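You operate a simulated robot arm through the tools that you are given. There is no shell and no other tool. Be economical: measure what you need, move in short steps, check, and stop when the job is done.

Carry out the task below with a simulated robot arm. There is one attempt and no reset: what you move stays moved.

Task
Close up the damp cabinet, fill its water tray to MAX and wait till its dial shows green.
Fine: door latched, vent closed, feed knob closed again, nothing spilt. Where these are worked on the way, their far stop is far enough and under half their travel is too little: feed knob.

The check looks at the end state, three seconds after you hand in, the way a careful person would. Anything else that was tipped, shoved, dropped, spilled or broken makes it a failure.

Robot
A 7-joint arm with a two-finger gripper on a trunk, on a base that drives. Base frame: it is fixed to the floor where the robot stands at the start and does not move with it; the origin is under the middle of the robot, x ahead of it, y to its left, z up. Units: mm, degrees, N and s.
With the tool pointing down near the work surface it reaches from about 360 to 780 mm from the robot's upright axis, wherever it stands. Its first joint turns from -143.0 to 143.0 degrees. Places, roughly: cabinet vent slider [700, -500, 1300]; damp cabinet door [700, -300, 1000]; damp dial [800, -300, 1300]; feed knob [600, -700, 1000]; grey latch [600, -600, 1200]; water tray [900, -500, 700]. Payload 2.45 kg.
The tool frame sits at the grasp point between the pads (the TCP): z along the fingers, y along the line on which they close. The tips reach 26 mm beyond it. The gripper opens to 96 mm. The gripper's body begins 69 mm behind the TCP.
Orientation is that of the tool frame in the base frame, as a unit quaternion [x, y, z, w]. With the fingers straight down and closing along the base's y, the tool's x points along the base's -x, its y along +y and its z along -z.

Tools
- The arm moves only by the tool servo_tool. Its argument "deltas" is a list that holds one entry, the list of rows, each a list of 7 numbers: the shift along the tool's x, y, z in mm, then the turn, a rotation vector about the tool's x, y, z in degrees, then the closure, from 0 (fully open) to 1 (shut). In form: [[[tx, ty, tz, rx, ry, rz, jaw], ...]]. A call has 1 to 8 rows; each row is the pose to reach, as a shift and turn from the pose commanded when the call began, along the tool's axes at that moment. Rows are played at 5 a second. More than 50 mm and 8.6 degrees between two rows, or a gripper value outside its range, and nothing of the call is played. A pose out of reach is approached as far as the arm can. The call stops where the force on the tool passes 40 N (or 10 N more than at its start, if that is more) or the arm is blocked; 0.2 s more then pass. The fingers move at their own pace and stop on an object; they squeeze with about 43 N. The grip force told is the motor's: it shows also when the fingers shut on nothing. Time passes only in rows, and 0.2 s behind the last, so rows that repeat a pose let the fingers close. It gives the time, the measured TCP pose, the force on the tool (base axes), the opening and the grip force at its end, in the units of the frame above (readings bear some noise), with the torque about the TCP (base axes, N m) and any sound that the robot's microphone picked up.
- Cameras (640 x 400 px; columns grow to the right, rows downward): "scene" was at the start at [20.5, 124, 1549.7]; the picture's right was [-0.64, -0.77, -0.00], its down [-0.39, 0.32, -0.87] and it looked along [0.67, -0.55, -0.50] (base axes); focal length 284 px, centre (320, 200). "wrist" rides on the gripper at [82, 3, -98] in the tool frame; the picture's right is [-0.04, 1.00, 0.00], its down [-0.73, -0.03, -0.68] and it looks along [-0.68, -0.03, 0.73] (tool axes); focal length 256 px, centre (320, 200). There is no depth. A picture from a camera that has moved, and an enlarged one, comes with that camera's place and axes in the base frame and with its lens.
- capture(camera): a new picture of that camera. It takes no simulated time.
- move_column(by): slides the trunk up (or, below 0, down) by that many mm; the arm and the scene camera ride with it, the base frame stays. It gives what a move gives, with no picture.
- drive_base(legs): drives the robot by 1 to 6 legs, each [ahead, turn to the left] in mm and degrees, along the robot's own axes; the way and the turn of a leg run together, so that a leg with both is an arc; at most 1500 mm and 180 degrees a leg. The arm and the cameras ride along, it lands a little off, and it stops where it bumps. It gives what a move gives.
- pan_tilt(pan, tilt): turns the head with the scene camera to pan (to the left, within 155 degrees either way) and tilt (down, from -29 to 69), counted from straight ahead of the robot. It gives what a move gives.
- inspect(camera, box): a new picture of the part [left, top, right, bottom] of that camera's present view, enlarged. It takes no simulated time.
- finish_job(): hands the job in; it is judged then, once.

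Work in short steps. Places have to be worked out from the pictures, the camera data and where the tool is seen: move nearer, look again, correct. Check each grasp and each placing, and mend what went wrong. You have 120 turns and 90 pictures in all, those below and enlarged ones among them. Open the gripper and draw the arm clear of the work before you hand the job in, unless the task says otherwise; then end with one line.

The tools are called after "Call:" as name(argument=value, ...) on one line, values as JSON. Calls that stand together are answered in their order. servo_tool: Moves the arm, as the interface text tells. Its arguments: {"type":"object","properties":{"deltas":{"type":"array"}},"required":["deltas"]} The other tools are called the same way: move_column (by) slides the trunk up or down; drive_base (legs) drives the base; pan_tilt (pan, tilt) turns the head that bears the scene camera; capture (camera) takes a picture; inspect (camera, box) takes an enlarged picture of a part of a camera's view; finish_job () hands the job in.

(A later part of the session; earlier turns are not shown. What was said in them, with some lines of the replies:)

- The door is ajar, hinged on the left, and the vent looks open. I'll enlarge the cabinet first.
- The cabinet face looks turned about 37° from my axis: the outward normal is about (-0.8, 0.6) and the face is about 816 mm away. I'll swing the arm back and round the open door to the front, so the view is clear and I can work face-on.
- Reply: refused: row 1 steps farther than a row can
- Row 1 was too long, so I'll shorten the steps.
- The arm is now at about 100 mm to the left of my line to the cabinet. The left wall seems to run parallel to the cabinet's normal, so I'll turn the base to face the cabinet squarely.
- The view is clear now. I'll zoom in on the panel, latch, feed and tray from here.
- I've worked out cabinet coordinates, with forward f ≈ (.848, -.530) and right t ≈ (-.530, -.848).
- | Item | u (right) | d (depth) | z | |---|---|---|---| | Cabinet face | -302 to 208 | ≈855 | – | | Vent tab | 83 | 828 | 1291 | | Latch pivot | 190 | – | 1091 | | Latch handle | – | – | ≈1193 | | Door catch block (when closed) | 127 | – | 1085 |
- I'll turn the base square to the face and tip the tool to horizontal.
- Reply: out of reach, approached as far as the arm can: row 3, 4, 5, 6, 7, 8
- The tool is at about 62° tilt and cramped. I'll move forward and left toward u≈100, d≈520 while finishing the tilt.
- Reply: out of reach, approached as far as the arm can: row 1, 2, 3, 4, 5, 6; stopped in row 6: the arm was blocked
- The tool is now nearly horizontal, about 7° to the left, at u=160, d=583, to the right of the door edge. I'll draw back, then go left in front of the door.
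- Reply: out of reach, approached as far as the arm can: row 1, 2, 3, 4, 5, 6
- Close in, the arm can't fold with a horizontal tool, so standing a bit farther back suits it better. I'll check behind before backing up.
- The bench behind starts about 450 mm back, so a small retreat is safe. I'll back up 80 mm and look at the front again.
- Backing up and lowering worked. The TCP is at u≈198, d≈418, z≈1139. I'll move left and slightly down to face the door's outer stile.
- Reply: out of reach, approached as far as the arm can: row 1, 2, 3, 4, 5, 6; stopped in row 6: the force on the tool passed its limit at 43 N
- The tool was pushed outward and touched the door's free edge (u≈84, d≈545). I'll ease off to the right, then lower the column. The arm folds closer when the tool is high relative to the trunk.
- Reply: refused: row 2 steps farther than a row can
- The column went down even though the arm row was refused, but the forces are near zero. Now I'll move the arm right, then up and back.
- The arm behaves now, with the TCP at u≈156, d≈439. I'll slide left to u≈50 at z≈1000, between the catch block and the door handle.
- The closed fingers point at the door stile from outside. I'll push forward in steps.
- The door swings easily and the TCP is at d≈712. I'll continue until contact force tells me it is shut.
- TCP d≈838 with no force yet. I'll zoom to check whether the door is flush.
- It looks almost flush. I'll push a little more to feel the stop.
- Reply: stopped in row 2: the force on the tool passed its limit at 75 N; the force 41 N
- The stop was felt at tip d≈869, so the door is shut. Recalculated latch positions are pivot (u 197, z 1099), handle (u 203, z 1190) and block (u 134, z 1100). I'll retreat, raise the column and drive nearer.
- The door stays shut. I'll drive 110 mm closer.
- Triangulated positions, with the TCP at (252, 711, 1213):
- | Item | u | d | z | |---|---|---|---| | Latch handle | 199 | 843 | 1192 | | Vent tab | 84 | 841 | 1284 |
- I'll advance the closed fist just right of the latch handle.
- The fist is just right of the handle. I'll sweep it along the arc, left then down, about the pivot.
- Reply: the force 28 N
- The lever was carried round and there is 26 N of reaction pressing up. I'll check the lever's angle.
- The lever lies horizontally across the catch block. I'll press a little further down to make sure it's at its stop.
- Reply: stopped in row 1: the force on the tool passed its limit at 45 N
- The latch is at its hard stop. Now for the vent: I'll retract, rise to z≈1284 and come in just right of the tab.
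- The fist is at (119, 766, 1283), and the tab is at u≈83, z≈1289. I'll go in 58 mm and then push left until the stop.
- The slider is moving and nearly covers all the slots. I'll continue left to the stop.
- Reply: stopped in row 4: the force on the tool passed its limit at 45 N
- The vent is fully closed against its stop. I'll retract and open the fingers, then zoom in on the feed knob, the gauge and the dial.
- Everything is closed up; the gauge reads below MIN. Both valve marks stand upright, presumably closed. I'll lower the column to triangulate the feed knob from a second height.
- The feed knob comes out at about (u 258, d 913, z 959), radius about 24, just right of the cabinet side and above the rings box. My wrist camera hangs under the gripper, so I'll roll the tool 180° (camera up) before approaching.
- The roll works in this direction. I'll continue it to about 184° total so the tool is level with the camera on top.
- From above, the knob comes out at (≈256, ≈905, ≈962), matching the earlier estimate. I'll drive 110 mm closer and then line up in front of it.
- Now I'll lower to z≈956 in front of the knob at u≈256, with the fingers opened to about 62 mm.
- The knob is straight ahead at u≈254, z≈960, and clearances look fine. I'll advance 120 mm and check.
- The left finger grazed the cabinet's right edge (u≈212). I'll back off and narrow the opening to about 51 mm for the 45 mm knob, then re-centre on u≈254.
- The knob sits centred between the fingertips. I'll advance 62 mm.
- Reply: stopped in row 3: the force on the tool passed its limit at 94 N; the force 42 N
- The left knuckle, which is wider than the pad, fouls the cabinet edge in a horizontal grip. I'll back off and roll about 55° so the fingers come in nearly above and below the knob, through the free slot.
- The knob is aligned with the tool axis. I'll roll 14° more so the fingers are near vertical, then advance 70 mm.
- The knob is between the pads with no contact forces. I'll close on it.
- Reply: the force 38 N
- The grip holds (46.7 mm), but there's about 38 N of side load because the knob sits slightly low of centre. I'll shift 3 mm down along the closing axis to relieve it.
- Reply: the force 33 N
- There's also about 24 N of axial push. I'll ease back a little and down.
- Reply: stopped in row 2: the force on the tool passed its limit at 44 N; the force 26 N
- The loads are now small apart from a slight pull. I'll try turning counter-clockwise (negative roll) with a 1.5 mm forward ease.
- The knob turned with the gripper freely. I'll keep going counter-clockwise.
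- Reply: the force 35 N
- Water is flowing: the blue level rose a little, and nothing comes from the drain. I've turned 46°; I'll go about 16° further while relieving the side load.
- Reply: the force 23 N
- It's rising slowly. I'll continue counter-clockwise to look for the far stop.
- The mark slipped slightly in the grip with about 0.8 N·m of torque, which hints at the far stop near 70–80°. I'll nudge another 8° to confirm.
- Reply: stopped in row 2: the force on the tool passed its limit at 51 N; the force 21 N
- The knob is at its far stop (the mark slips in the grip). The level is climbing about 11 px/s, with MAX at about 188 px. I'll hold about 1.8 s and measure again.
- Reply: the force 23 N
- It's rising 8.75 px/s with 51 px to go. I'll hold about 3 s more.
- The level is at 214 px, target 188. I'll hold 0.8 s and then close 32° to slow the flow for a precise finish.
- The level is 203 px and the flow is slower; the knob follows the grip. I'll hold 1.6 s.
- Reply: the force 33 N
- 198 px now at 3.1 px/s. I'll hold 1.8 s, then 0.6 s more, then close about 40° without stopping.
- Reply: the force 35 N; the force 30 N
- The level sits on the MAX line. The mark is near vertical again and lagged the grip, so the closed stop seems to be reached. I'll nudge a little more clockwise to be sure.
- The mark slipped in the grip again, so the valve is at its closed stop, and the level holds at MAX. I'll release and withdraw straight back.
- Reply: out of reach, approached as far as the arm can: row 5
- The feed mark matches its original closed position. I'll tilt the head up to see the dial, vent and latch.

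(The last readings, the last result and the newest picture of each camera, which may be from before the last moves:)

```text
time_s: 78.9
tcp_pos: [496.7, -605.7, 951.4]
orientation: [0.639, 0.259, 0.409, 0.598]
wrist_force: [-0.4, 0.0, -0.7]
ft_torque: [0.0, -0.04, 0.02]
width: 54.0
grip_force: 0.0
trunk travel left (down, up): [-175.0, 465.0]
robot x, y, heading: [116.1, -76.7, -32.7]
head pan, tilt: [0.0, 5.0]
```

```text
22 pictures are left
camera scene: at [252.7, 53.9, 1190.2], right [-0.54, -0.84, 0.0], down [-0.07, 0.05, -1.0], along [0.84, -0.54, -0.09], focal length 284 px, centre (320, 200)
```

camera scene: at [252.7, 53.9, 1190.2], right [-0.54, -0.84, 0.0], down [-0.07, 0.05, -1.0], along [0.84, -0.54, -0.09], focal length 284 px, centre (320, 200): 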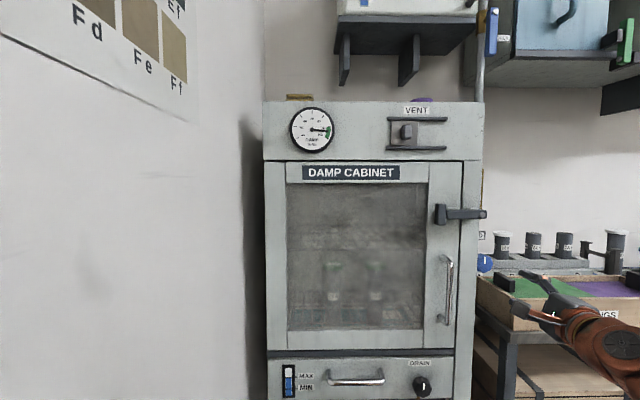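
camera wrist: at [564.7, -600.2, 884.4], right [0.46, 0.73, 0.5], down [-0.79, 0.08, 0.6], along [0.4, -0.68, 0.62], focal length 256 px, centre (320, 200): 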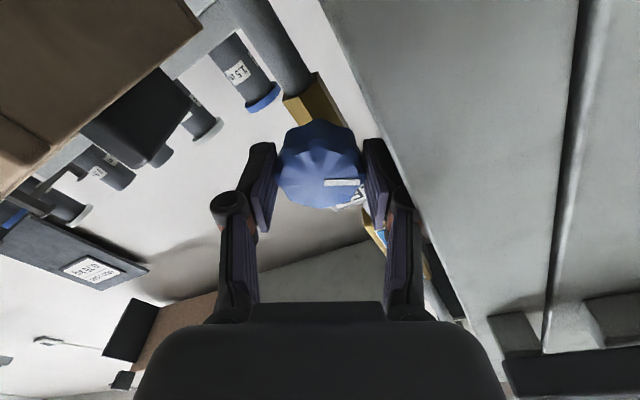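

The needle is near the green. I'll withdraw the arm further (back and up), open the gripper fully, and zoom in on the dial and gauge.

Call:
servo_tool(deltas=[[[0, 0, -20, 0, 0, 0, 0.2], [0, 25, -35, 0, 0, 0, 0], [0, 60, -50, 0, 0, 0, 0], [0, 95, -60, 0, 0, 0, 0], [0, 130, -70, 0, 0, 0, 0], [0, 130, -70, 0, 0, 0, 0], [0, 130, -70, 0, 0, 0, 0], [0, 130, -70, 0, 0, 0, 0]]])

Call:
inspect(camera="scene", box=[270, 90, 350, 160])

Call:
inspect(camera="scene", box=[265, 350, 325, 400])

```text
time_s: 80.7
tcp_pos: [415.7, -585.8, 1074.7]
orientation: [0.639, 0.259, 0.409, 0.598]
wrist_force: [0.1, 0.4, 0.1]
ft_torque: [0.0, 0.01, -0.01]
width: 96.0
grip_force: 0.1
trunk travel left (down, up): [-175.0, 465.0]
robot x, y, heading: [114.6, -76.2, -32.7]
head pan, tilt: [0.0, 5.0]
```

```text
5.71 times, centred on (310, 125) of scene
camera zoom: at [252.7, 53.9, 1190.2], right [-0.54, -0.84, 0.0], down [-0.07, 0.05, -1.0], along [0.84, -0.54, -0.09], focal length 1623 px, centre (377, 629)
```

zoom: 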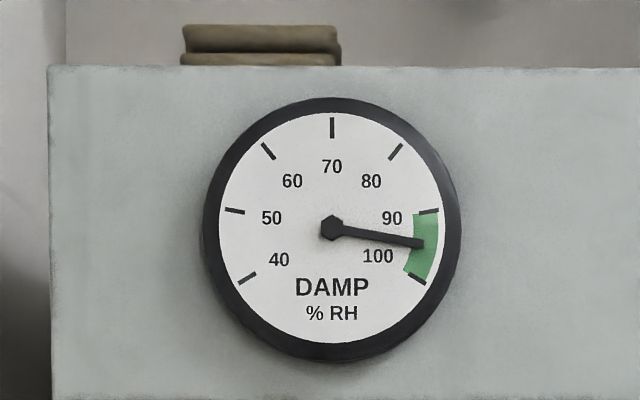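

```text
8.00 times, centred on (295, 375) of scene
camera zoom: at [252.7, 53.9, 1190.2], right [-0.54, -0.84, 0.0], down [-0.07, 0.05, -1.0], along [0.84, -0.54, -0.09], focal length 2272 px, centre (520, -1200)
```

zoom: 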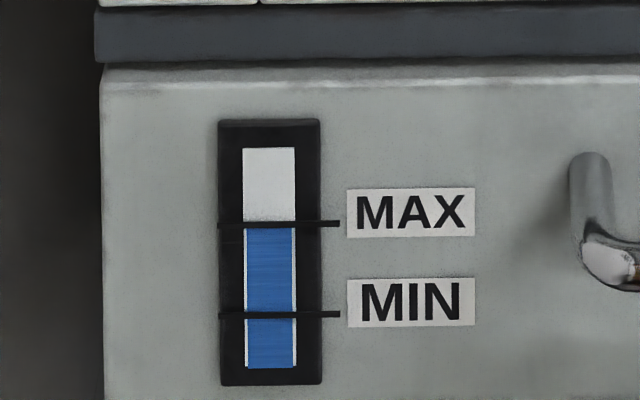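

The dial is in the green and the level is at MAX. I'll wait a moment and check that it holds, along with the latch, vent and surroundings.

Call:
servo_tool(deltas=[[[0, 0, 0, 0, 0, 0, 0], [0, 0, 0, 0, 0, 0, 0], [0, 0, 0, 0, 0, 0, 0], [0, 0, 0, 0, 0, 0, 0], [0, 0, 0, 0, 0, 0, 0], [0, 0, 0, 0, 0, 0, 0], [0, 0, 0, 0, 0, 0, 0], [0, 0, 0, 0, 0, 0, 0]]])

Call:
inspect(camera="scene", box=[260, 85, 500, 235])

Call:
capture(camera="scene")

```text
time_s: 82.5
tcp_pos: [416.7, -586.9, 1075.8]
orientation: [0.639, 0.259, 0.409, 0.598]
wrist_force: [-0.3, -0.4, -0.6]
ft_torque: [0.0, 0.0, 0.0]
width: 96.2
grip_force: 0.0
trunk travel left (down, up): [-175.0, 465.0]
robot x, y, heading: [119.4, -74.4, -32.5]
head pan, tilt: [0.0, 5.0]
```

```text
2.67 times, centred on (380, 160) of scene
camera zoom: at [252.7, 53.9, 1190.3], right [-0.54, -0.84, 0.0], down [-0.07, 0.05, -1.0], along [0.84, -0.54, -0.09], focal length 757 px, centre (160, 307)
```

zoom: 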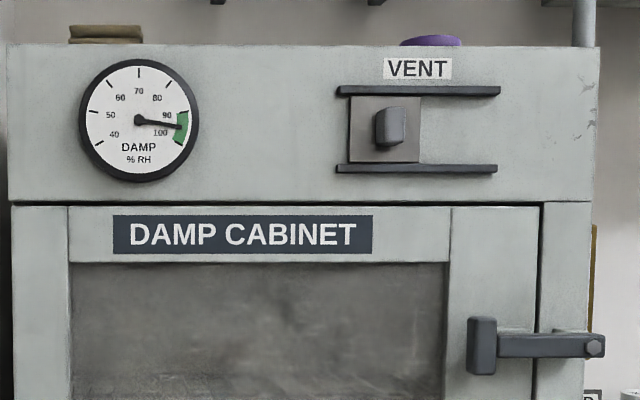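

```text
18 pictures are left
camera scene: at [252.7, 53.9, 1190.3], right [-0.54, -0.84, 0.0], down [-0.07, 0.05, -1.0], along [0.84, -0.54, -0.09], focal length 284 px, centre (320, 200)
```

scene: 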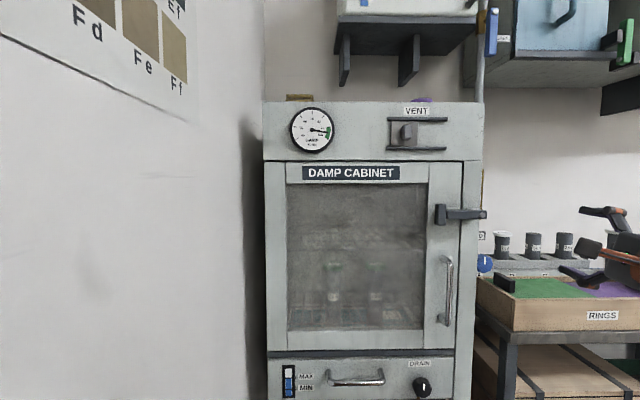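

The dial is steady in the green at about 95, the door is latched, the vent and feed are closed, and the tray is at MAX. The arm is clear, so I'm handing in.

Call:
finish_job()

```text
The job is handed in.
```

The damp cabinet is shut and latched with its vent and feed knob closed; the water tray is at MAX, the dial is steady in the green at about 95 % RH, and I saw no spill. A finger did press hard on the cabinet's right edge (94 N) while I lined up on the feed knob, with no damage visible.
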